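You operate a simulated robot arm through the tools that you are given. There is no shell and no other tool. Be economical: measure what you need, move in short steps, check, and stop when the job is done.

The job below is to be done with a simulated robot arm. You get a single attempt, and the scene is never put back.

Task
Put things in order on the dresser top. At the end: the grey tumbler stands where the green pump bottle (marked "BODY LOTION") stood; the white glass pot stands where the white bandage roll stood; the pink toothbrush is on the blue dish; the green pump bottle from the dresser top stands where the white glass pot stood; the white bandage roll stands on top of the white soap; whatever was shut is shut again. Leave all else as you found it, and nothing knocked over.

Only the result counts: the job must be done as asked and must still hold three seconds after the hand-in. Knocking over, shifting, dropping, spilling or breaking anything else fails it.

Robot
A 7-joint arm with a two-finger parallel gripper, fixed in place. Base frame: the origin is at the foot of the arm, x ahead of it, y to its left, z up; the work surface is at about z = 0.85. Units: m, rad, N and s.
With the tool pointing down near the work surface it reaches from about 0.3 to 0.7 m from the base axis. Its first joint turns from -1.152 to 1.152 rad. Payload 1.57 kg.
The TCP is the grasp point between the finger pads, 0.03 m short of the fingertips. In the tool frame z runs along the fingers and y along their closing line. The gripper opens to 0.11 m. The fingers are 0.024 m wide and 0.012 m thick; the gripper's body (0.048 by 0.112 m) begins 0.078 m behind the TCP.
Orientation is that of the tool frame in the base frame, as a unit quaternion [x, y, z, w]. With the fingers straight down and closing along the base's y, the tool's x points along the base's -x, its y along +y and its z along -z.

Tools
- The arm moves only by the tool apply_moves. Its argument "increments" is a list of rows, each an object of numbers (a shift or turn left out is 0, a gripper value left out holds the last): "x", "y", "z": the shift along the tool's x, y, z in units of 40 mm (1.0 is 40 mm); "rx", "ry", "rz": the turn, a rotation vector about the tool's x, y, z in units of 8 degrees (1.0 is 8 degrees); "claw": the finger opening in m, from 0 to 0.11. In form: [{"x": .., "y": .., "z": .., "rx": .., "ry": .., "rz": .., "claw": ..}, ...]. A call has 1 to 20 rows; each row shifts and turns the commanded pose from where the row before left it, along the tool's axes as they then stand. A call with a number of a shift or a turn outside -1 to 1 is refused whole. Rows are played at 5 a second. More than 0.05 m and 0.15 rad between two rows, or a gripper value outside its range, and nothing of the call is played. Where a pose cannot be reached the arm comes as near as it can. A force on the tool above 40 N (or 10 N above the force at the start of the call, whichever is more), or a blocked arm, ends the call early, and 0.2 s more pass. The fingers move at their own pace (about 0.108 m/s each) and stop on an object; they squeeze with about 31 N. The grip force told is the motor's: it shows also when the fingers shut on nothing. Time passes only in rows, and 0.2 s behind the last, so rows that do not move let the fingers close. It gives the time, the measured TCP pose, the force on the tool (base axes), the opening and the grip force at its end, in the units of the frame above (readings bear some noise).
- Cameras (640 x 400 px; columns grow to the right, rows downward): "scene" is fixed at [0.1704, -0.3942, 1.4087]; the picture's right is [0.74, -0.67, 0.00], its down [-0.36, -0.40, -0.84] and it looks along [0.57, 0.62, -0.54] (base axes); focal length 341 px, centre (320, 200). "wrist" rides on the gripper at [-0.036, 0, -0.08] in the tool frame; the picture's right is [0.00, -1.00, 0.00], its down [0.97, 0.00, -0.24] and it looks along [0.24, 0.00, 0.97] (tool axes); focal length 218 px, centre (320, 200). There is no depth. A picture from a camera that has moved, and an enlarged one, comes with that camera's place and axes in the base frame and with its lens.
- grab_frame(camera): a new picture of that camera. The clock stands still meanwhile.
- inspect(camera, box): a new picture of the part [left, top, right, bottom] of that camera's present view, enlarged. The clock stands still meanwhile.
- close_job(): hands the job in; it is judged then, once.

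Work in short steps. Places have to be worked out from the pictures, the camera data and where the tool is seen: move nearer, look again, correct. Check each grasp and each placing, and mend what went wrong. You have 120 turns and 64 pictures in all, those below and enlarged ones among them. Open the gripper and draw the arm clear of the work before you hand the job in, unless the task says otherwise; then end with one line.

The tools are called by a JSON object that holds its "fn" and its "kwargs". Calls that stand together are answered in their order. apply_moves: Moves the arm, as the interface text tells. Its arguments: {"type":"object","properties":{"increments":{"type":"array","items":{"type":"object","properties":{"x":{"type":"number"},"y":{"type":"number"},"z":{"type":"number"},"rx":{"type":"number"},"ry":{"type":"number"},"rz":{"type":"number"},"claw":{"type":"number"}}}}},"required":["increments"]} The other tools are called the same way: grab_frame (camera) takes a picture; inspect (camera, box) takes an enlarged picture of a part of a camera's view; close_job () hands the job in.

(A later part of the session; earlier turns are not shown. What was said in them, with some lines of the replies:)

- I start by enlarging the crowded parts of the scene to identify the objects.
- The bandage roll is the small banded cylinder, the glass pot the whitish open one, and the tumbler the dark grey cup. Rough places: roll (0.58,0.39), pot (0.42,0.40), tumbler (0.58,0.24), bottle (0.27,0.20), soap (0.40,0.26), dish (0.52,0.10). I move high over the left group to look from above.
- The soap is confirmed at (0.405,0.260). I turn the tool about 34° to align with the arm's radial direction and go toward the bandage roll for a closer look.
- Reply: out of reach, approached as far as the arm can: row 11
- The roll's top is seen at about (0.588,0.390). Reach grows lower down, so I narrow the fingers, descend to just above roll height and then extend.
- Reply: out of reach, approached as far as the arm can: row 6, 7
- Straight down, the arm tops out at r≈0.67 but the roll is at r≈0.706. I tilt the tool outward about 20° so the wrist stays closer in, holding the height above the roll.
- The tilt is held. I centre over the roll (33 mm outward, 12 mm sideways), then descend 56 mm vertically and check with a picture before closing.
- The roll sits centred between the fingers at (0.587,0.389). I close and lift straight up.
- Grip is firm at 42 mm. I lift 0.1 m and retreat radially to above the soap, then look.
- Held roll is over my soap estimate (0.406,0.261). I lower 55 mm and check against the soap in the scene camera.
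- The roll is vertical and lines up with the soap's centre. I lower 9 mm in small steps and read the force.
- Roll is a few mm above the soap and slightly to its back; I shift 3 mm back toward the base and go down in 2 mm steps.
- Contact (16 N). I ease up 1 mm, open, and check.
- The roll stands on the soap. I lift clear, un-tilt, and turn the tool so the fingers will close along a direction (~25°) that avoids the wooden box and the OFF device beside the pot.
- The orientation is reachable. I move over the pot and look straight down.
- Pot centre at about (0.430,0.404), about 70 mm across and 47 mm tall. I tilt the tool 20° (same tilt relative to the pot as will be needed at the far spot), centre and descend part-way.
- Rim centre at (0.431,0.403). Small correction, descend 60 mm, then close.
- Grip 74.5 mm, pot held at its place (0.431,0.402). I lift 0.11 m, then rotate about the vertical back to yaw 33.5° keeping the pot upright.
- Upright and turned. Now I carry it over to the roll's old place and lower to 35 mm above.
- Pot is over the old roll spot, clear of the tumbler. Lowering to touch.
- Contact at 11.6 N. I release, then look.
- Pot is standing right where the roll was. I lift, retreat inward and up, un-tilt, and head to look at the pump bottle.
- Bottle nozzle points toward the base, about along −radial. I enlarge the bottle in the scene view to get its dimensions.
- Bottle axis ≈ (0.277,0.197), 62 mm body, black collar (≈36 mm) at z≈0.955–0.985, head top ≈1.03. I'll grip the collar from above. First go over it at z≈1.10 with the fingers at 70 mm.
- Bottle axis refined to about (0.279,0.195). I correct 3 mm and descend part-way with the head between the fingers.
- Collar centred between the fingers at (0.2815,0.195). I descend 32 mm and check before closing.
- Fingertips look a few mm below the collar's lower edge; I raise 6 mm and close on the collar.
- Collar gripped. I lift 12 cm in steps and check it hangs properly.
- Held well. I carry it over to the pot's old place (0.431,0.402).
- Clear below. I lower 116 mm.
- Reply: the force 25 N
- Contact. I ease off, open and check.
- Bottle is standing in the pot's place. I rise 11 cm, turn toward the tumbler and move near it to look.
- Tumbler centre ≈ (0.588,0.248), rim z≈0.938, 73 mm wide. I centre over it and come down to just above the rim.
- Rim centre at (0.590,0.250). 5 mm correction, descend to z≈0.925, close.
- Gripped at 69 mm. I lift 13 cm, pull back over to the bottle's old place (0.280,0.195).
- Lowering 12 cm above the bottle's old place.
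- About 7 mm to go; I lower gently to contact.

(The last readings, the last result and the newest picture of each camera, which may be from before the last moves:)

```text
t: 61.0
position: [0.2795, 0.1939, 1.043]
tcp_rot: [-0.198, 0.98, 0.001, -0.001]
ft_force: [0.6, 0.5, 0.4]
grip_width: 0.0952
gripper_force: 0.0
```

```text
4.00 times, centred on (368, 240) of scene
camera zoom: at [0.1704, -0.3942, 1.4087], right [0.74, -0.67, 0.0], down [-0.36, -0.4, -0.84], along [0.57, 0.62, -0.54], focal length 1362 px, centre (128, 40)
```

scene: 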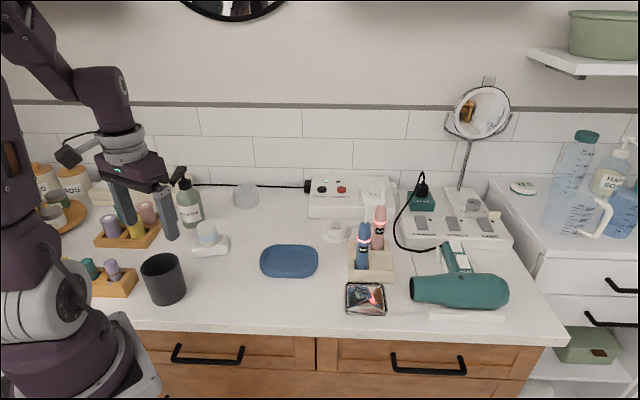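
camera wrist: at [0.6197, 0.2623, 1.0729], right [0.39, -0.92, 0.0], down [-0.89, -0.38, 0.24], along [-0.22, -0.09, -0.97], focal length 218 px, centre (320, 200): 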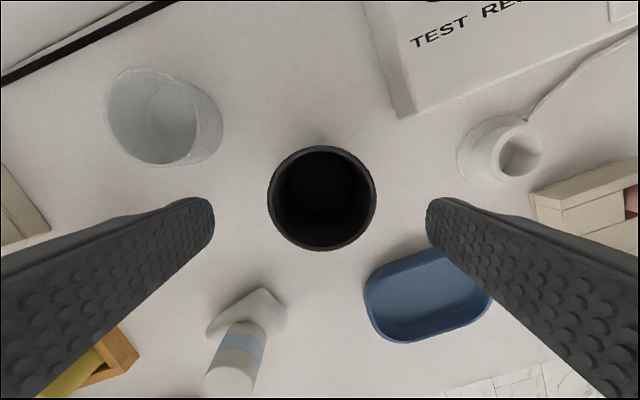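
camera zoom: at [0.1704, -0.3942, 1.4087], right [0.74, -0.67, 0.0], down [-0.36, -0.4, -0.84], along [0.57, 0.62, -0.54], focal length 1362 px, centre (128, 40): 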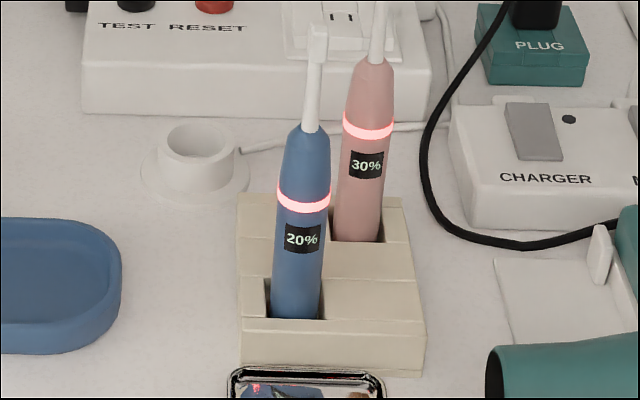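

Tumbler stands in place. Next the pink toothbrush (about (0.668,-0.039), top z≈1.07) standing beside the blue one (0.596,-0.058). I rise, turn to yaw −70° so the hand can lean in past the blue brush, and go look.

{"fn": "apply_moves", "kwargs": {"increments": [{"z": -0.9, "claw": 0.06}, {"z": -0.9}, {"z": -0.6}, {"rz": 0.97}, {"rz": 0.97}, {"rz": 0.97}, {"rz": 0.97}, {"rz": 0.97}, {"rz": 0.97}, {"rz": 0.97}, {"rz": 0.97}, {"rz": 0.97}, {"rz": 0.97}, {"rz": 0.97}, {"rz": 0.93}, {}]}}

{"fn": "apply_moves", "kwargs": {"increments": [{"x": -0.795, "y": 0.777}, {"x": -0.795, "y": 0.777}, {"x": -0.795, "y": 0.777}, {"x": -0.795, "y": 0.777}, {"x": -0.795, "y": 0.777}, {"x": -0.795, "y": 0.777}, {"x": -0.795, "y": 0.777}, {"x": -0.795, "y": 0.777}, {}]}}

{"fn": "grab_frame", "kwargs": {"camera": "wrist"}}

```text
t: 64.4
position: [0.2803, 0.1943, 1.141]
tcp_rot: [0.574, 0.819, 0.0, -0.002]
ft_force: [-0.8, 0.1, -0.4]
grip_width: 0.0599
gripper_force: 0.0
```

```text
t: 66.4
position: [0.602, 0.0423, 1.1384]
tcp_rot: [0.573, 0.82, 0.0, -0.001]
ft_force: [0.6, 0.4, -0.1]
grip_width: 0.0602
gripper_force: 0.1
```

```text
24 pictures are left
camera wrist: at [0.6151, 0.0075, 1.2176], right [-0.94, -0.34, 0.0], down [-0.33, 0.91, 0.24], along [-0.08, 0.23, -0.97], focal length 218 px, centre (320, 200)
```

wrist: 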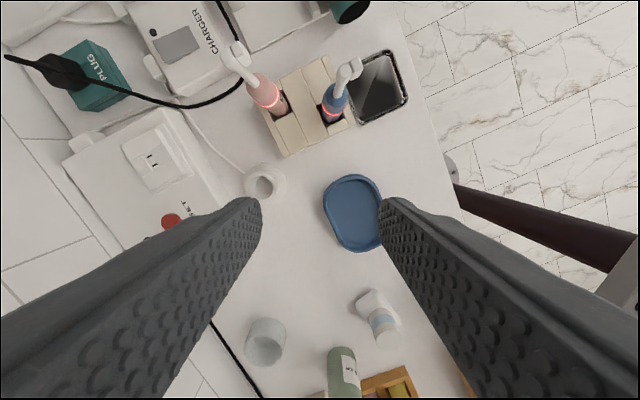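

Combining both cameras the pink brush axis is at (0.688,-0.024), ring z≈0.953, blue at (0.616,-0.042). I tilt the hand 40° toward −70° azimuth and go to a pre-grasp 8 cm back along the tool axis.

{"fn": "apply_moves", "kwargs": {"increments": [{"ry": -0.84}, {"ry": -0.84}, {"ry": -0.83}, {"ry": -0.83}, {"ry": -0.83}, {"ry": -0.83}, {"x": 0.3, "y": 0.36, "z": 0.745}, {"x": 0.3, "y": 0.36, "z": 0.745}, {"x": 0.3, "y": 0.36, "z": 0.745}, {"x": 0.29, "y": 0.36, "z": 0.745}, {}]}}

{"fn": "grab_frame", "kwargs": {"camera": "wrist"}}

{"fn": "inspect", "kwargs": {"camera": "scene", "box": [290, 150, 450, 250]}}

```text
t: 68.8
position: [0.6703, 0.0239, 1.0174]
tcp_rot: [0.539, 0.77, -0.197, 0.279]
ft_force: [-0.8, -0.8, 0.3]
grip_width: 0.0601
gripper_force: 0.0
```

```text
23 pictures are left
camera wrist: at [0.6621, 0.0446, 1.1016], right [-0.94, -0.34, 0.0], down [-0.31, 0.84, -0.44], along [0.15, -0.41, -0.9], focal length 218 px, centre (320, 200)
```

wrist: 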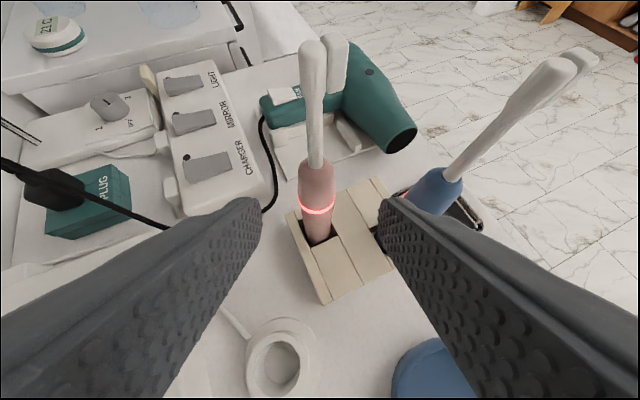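

```text
4.00 times, centred on (370, 200) of scene
camera zoom: at [0.1704, -0.3942, 1.4087], right [0.74, -0.67, 0.0], down [-0.36, -0.4, -0.84], along [0.57, 0.62, -0.54], focal length 1362 px, centre (120, 200)
```

zoom: 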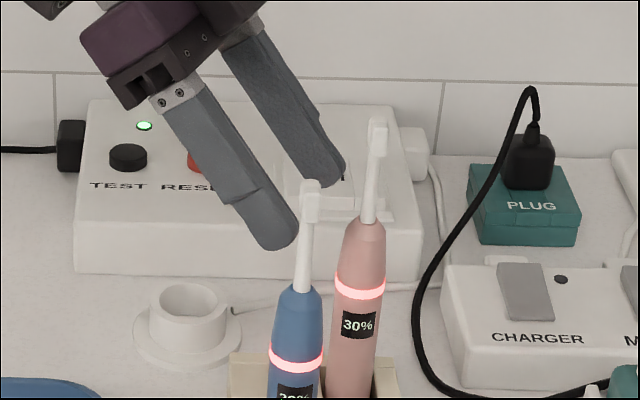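

Pink brush is laterally centred. I narrow the fingers to 48 mm and advance 80 mm along the tool axis.

{"fn": "apply_moves", "kwargs": {"increments": [{"claw": 0.048}, {"z": 0.5}, {"z": 0.5}, {"z": 0.5}, {"z": 0.5}, {}]}}

{"fn": "grab_frame", "kwargs": {"camera": "wrist"}}

{"fn": "inspect", "kwargs": {"camera": "scene", "box": [306, 170, 434, 250]}}

```text
t: 70.2
position: [0.6878, -0.0281, 0.9561]
tcp_rot: [0.539, 0.77, -0.196, 0.28]
ft_force: [0.5, 0.0, -0.3]
grip_width: 0.048
gripper_force: 0.1
```

```text
21 pictures are left
camera wrist: at [0.6801, -0.0053, 1.0401], right [-0.94, -0.34, 0.0], down [-0.31, 0.84, -0.44], along [0.15, -0.41, -0.9], focal length 218 px, centre (320, 200)
```

wrist: 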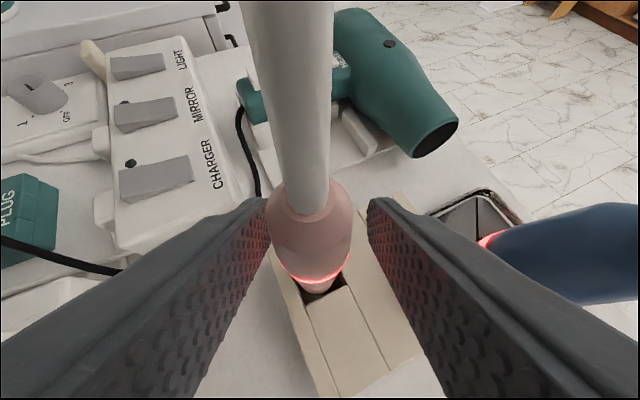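

```text
5.00 times, centred on (370, 210) of scene
camera zoom: at [0.1704, -0.3942, 1.4087], right [0.74, -0.67, 0.0], down [-0.36, -0.4, -0.84], along [0.57, 0.62, -0.54], focal length 1703 px, centre (70, 150)
```

zoom: 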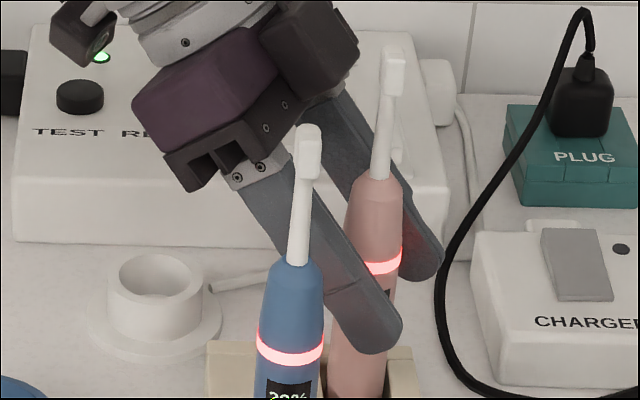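

Brush is between the fingers, slightly left; I shift 3 mm and close.

{"fn": "apply_moves", "kwargs": {"increments": [{"y": 0.08}, {"claw": 0.03}, {"claw": 0.015}, {"claw": 0.01}, {"claw": 0.01}]}}

```text
t: 71.4
position: [0.6906, -0.028, 0.956]
tcp_rot: [0.539, 0.77, -0.196, 0.279]
ft_force: [-0.4, 0.4, -0.4]
grip_width: 0.0258
gripper_force: 30.9
```

Gripped (26 mm). I lift straight up 10 cm out of the stand.

{"fn": "apply_moves", "kwargs": {"increments": [{"x": -0.16, "z": -0.19}, {"x": -0.32, "z": -0.383}, {"x": -0.32, "z": -0.383}, {"x": -0.32, "z": -0.383}, {"x": -0.32, "z": -0.383}, {"x": -0.16, "z": -0.19}, {}]}}

{"fn": "inspect", "kwargs": {"camera": "scene", "box": [260, 110, 484, 250]}}

```text
t: 73.0
position: [0.6908, -0.0251, 1.0558]
tcp_rot: [0.54, 0.77, -0.196, 0.279]
ft_force: [0.3, 0.4, -2.3]
grip_width: 0.0262
gripper_force: 30.8
```

```text
2.86 times, centred on (372, 180) of scene
camera zoom: at [0.1705, -0.3942, 1.4087], right [0.74, -0.67, 0.0], down [-0.36, -0.4, -0.84], along [0.57, 0.62, -0.54], focal length 973 px, centre (171, 257)
```

zoom: 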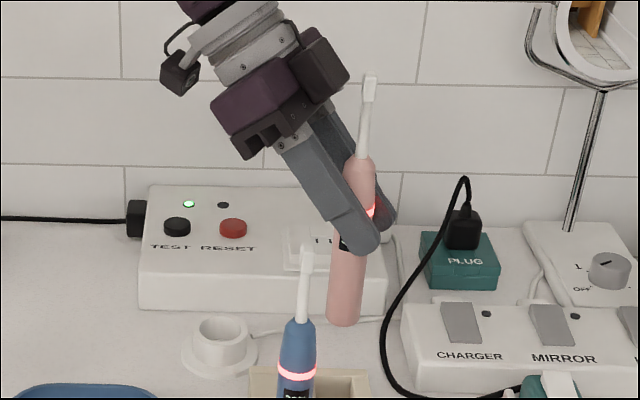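

The brush hangs vertical, bottom ≈106 mm below the TCP. Plan: move over the dish (centre ≈(0.521,0.091), long axis ≈−42°), turn to yaw −42°, then pitch the hand so the brush lies down. First the transfer and yaw, plus half of the pitch.

{"fn": "apply_moves", "kwargs": {"increments": [{"x": 0.523, "y": 0.07, "z": -0.44}, {"x": 0.523, "y": 0.07, "z": -0.44}, {"x": 0.523, "y": 0.07, "z": -0.44}, {"x": 0.265, "y": -0.877, "z": -0.222}, {"x": 0.265, "y": -0.877, "z": -0.222}, {"x": 0.265, "y": -0.877, "z": -0.222}, {"rx": -0.5625, "rz": -0.67}, {"rx": -0.5625, "rz": -0.67}, {"rx": -0.5625, "rz": -0.67}, {"rx": -0.5625, "rz": -0.67}, {"ry": 0.84}, {"ry": 0.84}, {"ry": 0.83}, {"ry": 0.83}, {"ry": 0.83}, {"ry": 0.83}, {}]}}

{"fn": "grab_frame", "kwargs": {"camera": "wrist"}}

{"fn": "inspect", "kwargs": {"camera": "scene", "box": [200, 120, 440, 270]}}

```text
t: 76.6
position: [0.5571, 0.0585, 1.0558]
tcp_rot: [0.358, 0.934, 0.0, -0.002]
ft_force: [-0.2, 0.1, -1.4]
grip_width: 0.0259
gripper_force: 31.3
```

```text
18 pictures are left
camera wrist: at [0.5842, 0.0342, 1.1353], right [-0.67, -0.74, 0.0], down [-0.72, 0.65, 0.24], along [-0.18, 0.16, -0.97], focal length 218 px, centre (320, 200)
```

wrist: 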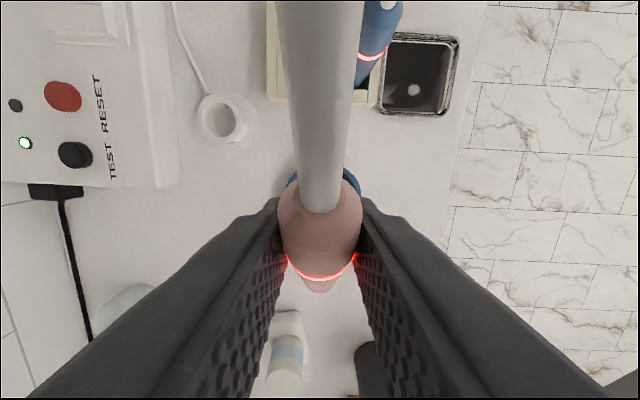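

```text
2.67 times, centred on (320, 195) of scene
camera zoom: at [0.1704, -0.3942, 1.4087], right [0.74, -0.67, 0.0], down [-0.36, -0.4, -0.84], along [0.57, 0.62, -0.54], focal length 908 px, centre (320, 213)
```

zoom: 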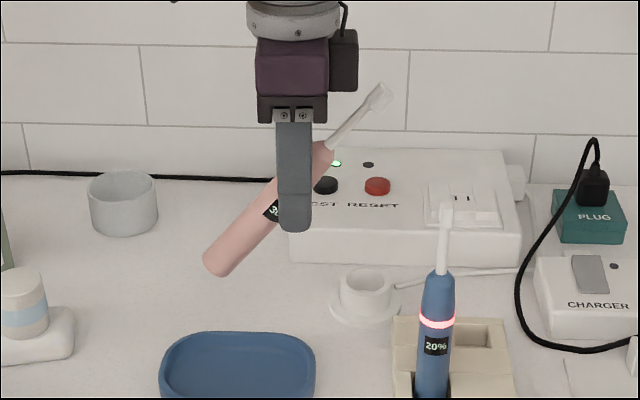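

The brush leans 40° and is aligned, but fully pitching at −42° would bring the hand into the blue brush. I instead turn to yaw −18°, which clears it, shift to the new target, lower to z≈0.985 and pitch 28° more.

{"fn": "apply_moves", "kwargs": {"increments": [{"rz": -0.75}, {"rz": -0.75}, {"rz": -0.75}, {"rz": -0.75}, {"x": 0.1, "y": 0.24, "z": 0.5}, {"x": 0.09, "y": 0.24, "z": 0.5}, {"z": 0.6}, {"ry": 0.88}, {"ry": 0.88}, {"ry": 0.87}, {"ry": 0.87}, {}]}}

{"fn": "inspect", "kwargs": {"camera": "scene", "box": [220, 150, 412, 270]}}

```text
t: 79.2
position: [0.5557, 0.0804, 0.9919]
tcp_rot: [0.152, 0.958, 0.039, -0.241]
ft_force: [0.1, -0.1, -1.5]
grip_width: 0.0258
gripper_force: 30.9
```

```text
3.33 times, centred on (316, 210) of scene
camera zoom: at [0.1704, -0.3942, 1.4087], right [0.74, -0.67, 0.0], down [-0.36, -0.4, -0.84], along [0.57, 0.62, -0.54], focal length 1135 px, centre (333, 167)
```

zoom: 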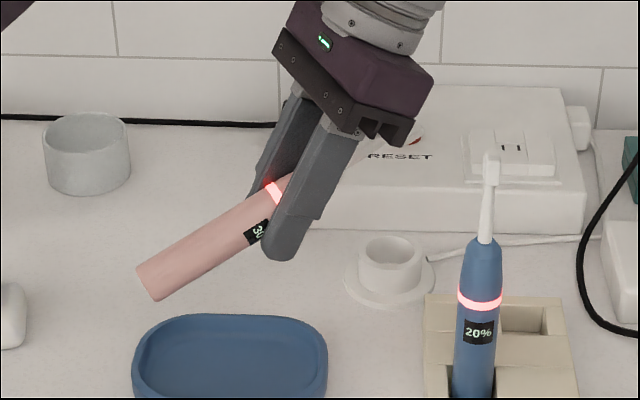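

Good posture. I lower 60 mm and look.

{"fn": "apply_moves", "kwargs": {"increments": [{"x": -0.235, "z": 0.442}, {"x": -0.235, "z": 0.442}, {"x": -0.235, "z": 0.442}, {}]}}

{"fn": "inspect", "kwargs": {"camera": "scene", "box": [230, 190, 374, 280]}}

```text
t: 80.2
position: [0.5551, 0.0789, 0.9308]
tcp_rot: [0.151, 0.958, 0.038, -0.24]
ft_force: [0.7, 0.2, -1.5]
grip_width: 0.0257
gripper_force: 31.4
```

```text
4.44 times, centred on (302, 235) of scene
camera zoom: at [0.1704, -0.3942, 1.4087], right [0.74, -0.67, 0.0], down [-0.36, -0.4, -0.84], along [0.57, 0.62, -0.54], focal length 1514 px, centre (400, 44)
```

zoom: 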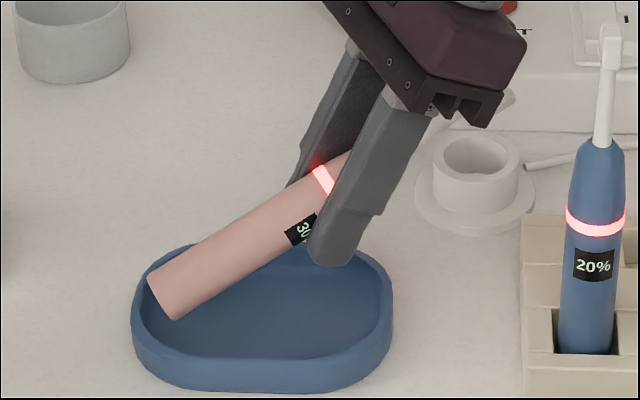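

The end would land on the dish's left rim, so I shift 12 mm along the dish and a bit toward the camera, then lower 10 mm; the blue brush remains well clear in the view.

{"fn": "apply_moves", "kwargs": {"increments": [{"x": -0.1, "y": -0.13, "z": -0.05}, {"x": -0.09, "y": -0.13, "z": -0.05}, {"x": -0.06, "z": 0.11}, {"x": -0.06, "z": 0.11}, {}]}}

{"fn": "inspect", "kwargs": {"camera": "scene", "box": [230, 190, 374, 280]}}

```text
t: 81.4
position: [0.5602, 0.0666, 0.9206]
tcp_rot: [0.152, 0.958, 0.037, -0.239]
ft_force: [-0.5, 0.8, -2.2]
grip_width: 0.0256
gripper_force: 31.2
```

```text
4.44 times, centred on (302, 235) of scene
camera zoom: at [0.1704, -0.3942, 1.4087], right [0.74, -0.67, 0.0], down [-0.36, -0.4, -0.84], along [0.57, 0.62, -0.54], focal length 1514 px, centre (400, 44)
```

zoom: 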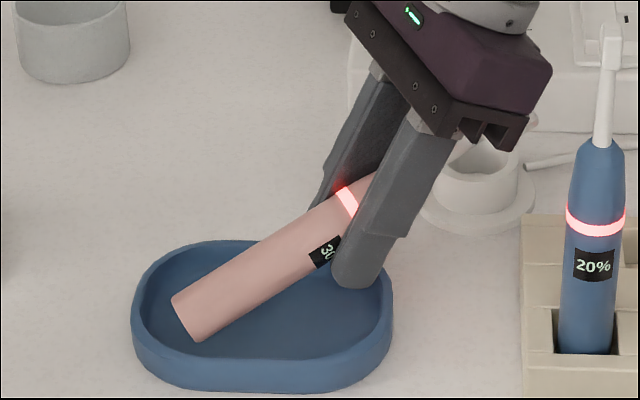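

End is inside the dish. I lower in 3 mm steps until it touches.

{"fn": "apply_moves", "kwargs": {"increments": [{"x": -0.035, "z": 0.066}, {"x": -0.035, "z": 0.066}, {}]}}

```text
t: 82.2
position: [0.5595, 0.067, 0.9157]
tcp_rot: [0.152, 0.958, 0.038, -0.239]
ft_force: [-0.3, -0.4, -1.7]
grip_width: 0.026
gripper_force: 31.2
```

{"fn": "apply_moves", "kwargs": {"increments": [{"x": -0.035, "z": 0.066}, {"x": -0.023, "z": 0.044}, {}]}}

{"fn": "inspect", "kwargs": {"camera": "scene", "box": [230, 190, 374, 280]}}

```text
t: 83.0
position: [0.5601, 0.0682, 0.909]
tcp_rot: [0.153, 0.958, 0.038, -0.239]
ft_force: [-0.3, -0.8, -2.2]
grip_width: 0.0261
gripper_force: 31.1
```

```text
4.44 times, centred on (302, 235) of scene
camera zoom: at [0.1704, -0.3942, 1.4087], right [0.74, -0.67, 0.0], down [-0.36, -0.4, -0.84], along [0.57, 0.62, -0.54], focal length 1514 px, centre (400, 44)
```

zoom: 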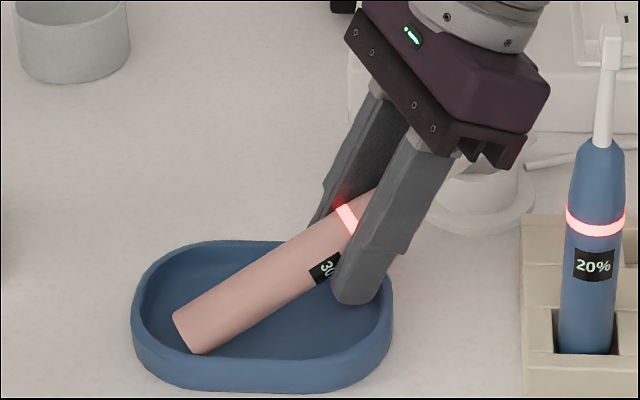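

Nearly touching the floor (≤3 mm), fingertips still free of the rim. I open just 7 mm per side and let the brush settle.

{"fn": "apply_moves", "kwargs": {"increments": [{"claw": 0.03}, {"claw": 0.034}, {"claw": 0.04}, {}, {}]}}

{"fn": "inspect", "kwargs": {"camera": "scene", "box": [230, 190, 374, 280]}}

```text
t: 84.2
position: [0.5608, 0.0666, 0.9098]
tcp_rot: [0.153, 0.958, 0.038, -0.239]
ft_force: [0.6, 0.3, -0.6]
grip_width: 0.04
gripper_force: 0.1
```

```text
4.44 times, centred on (302, 235) of scene
camera zoom: at [0.1704, -0.3942, 1.4087], right [0.74, -0.67, 0.0], down [-0.36, -0.4, -0.84], along [0.57, 0.62, -0.54], focal length 1514 px, centre (400, 44)
```

zoom: 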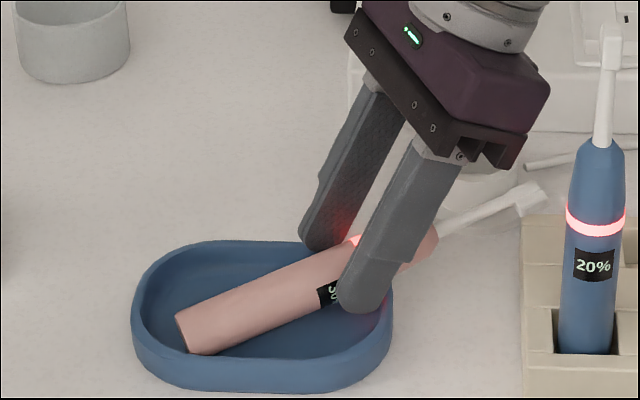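

It settled on the dish, resting over the rim. I raise the hand vertically.

{"fn": "apply_moves", "kwargs": {"increments": [{"x": 0.12, "z": -0.22}, {"x": 0.235, "z": -0.442}, {"x": 0.3, "z": -0.6}, {"x": 0.3, "z": -0.6}, {"x": 0.3, "z": -0.6}, {"x": 0.3, "z": -0.6}, {}]}}

{"fn": "grab_frame", "kwargs": {"camera": "scene"}}

```text
t: 85.8
position: [0.5635, 0.0683, 1.0476]
tcp_rot: [0.153, 0.958, 0.038, -0.24]
ft_force: [-0.6, -0.4, 0.9]
grip_width: 0.0399
gripper_force: 0.1
```

```text
11 pictures are left
```

scene: 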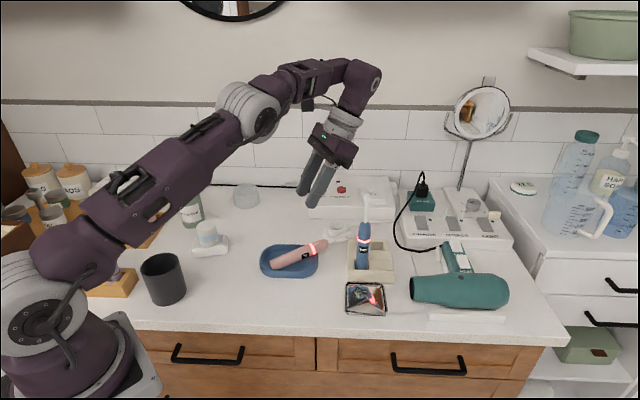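

Brush lies on the dish. I un-tilt and withdraw up and back, then verify everything.

{"fn": "apply_moves", "kwargs": {"increments": [{"ry": -0.88}, {"ry": -0.88}, {"ry": -0.87}, {"ry": -0.87, "claw": 0.11}, {"x": 0.8, "z": -0.6}, {"x": 0.8, "z": -0.6}, {"x": 0.8, "z": -0.6}, {"x": 0.8, "z": -0.6}, {"x": 0.8, "z": -0.4}, {"x": 0.8}, {}]}}

{"fn": "grab_frame", "kwargs": {"camera": "scene"}}

{"fn": "inspect", "kwargs": {"camera": "scene", "box": [220, 180, 412, 300]}}

{"fn": "inspect", "kwargs": {"camera": "scene", "box": [80, 160, 288, 310]}}

```text
t: 88.2
position: [0.3798, 0.1273, 1.1602]
tcp_rot: [0.158, 0.987, 0.0, -0.001]
ft_force: [-0.1, -0.4, 0.1]
grip_width: 0.1099
gripper_force: 0.0
```

```text
10 pictures are left
```

scene: 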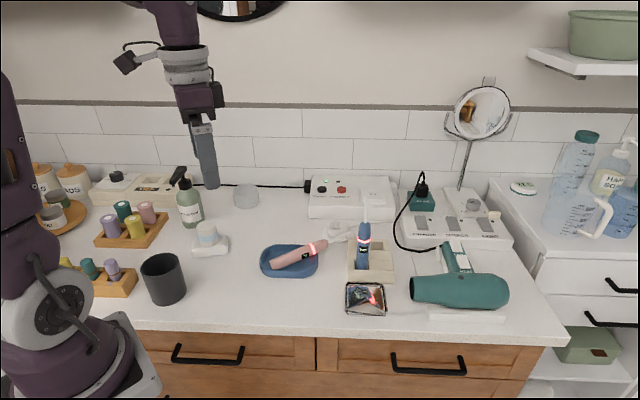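

```text
3.33 times, centred on (316, 240) of scene
camera zoom: at [0.1704, -0.3942, 1.4087], right [0.74, -0.67, 0.0], down [-0.36, -0.4, -0.84], along [0.57, 0.62, -0.54], focal length 1135 px, centre (333, 67)
```

zoom: 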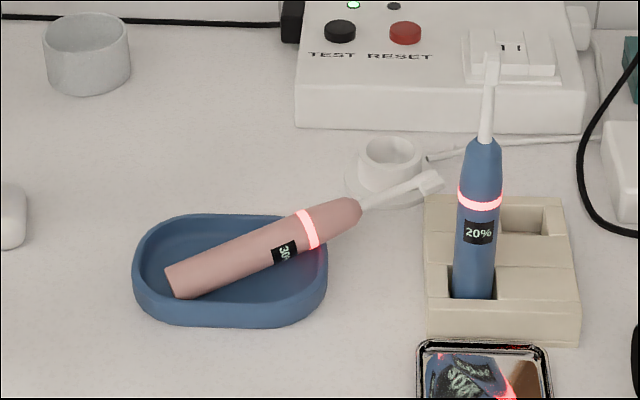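

```text
2.67 times, centred on (184, 235) of scene
camera zoom: at [0.1704, -0.3942, 1.4087], right [0.74, -0.67, 0.0], down [-0.36, -0.4, -0.84], along [0.57, 0.62, -0.54], focal length 908 px, centre (683, 107)
```

zoom: 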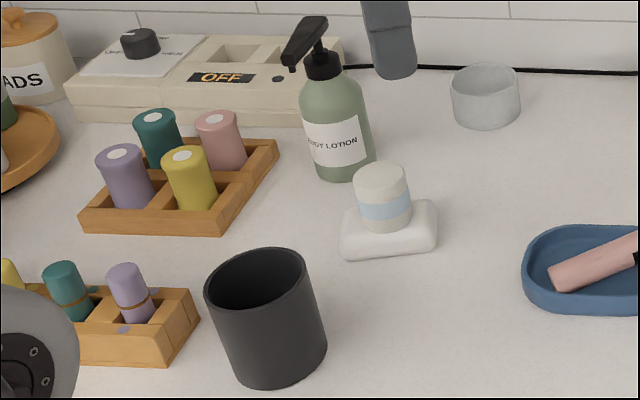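

All five items are in place, the surroundings are unchanged, and nothing was opened. The gripper is open and clear, so I hand in.

{"fn": "close_job", "kwargs": {}}

```text
The job is handed in.
```

The job is handed in: the tumbler, glass pot, pump bottle, bandage roll and pink toothbrush are all where you asked, nothing was opened or knocked over, and the last pictures show everything else as it was.
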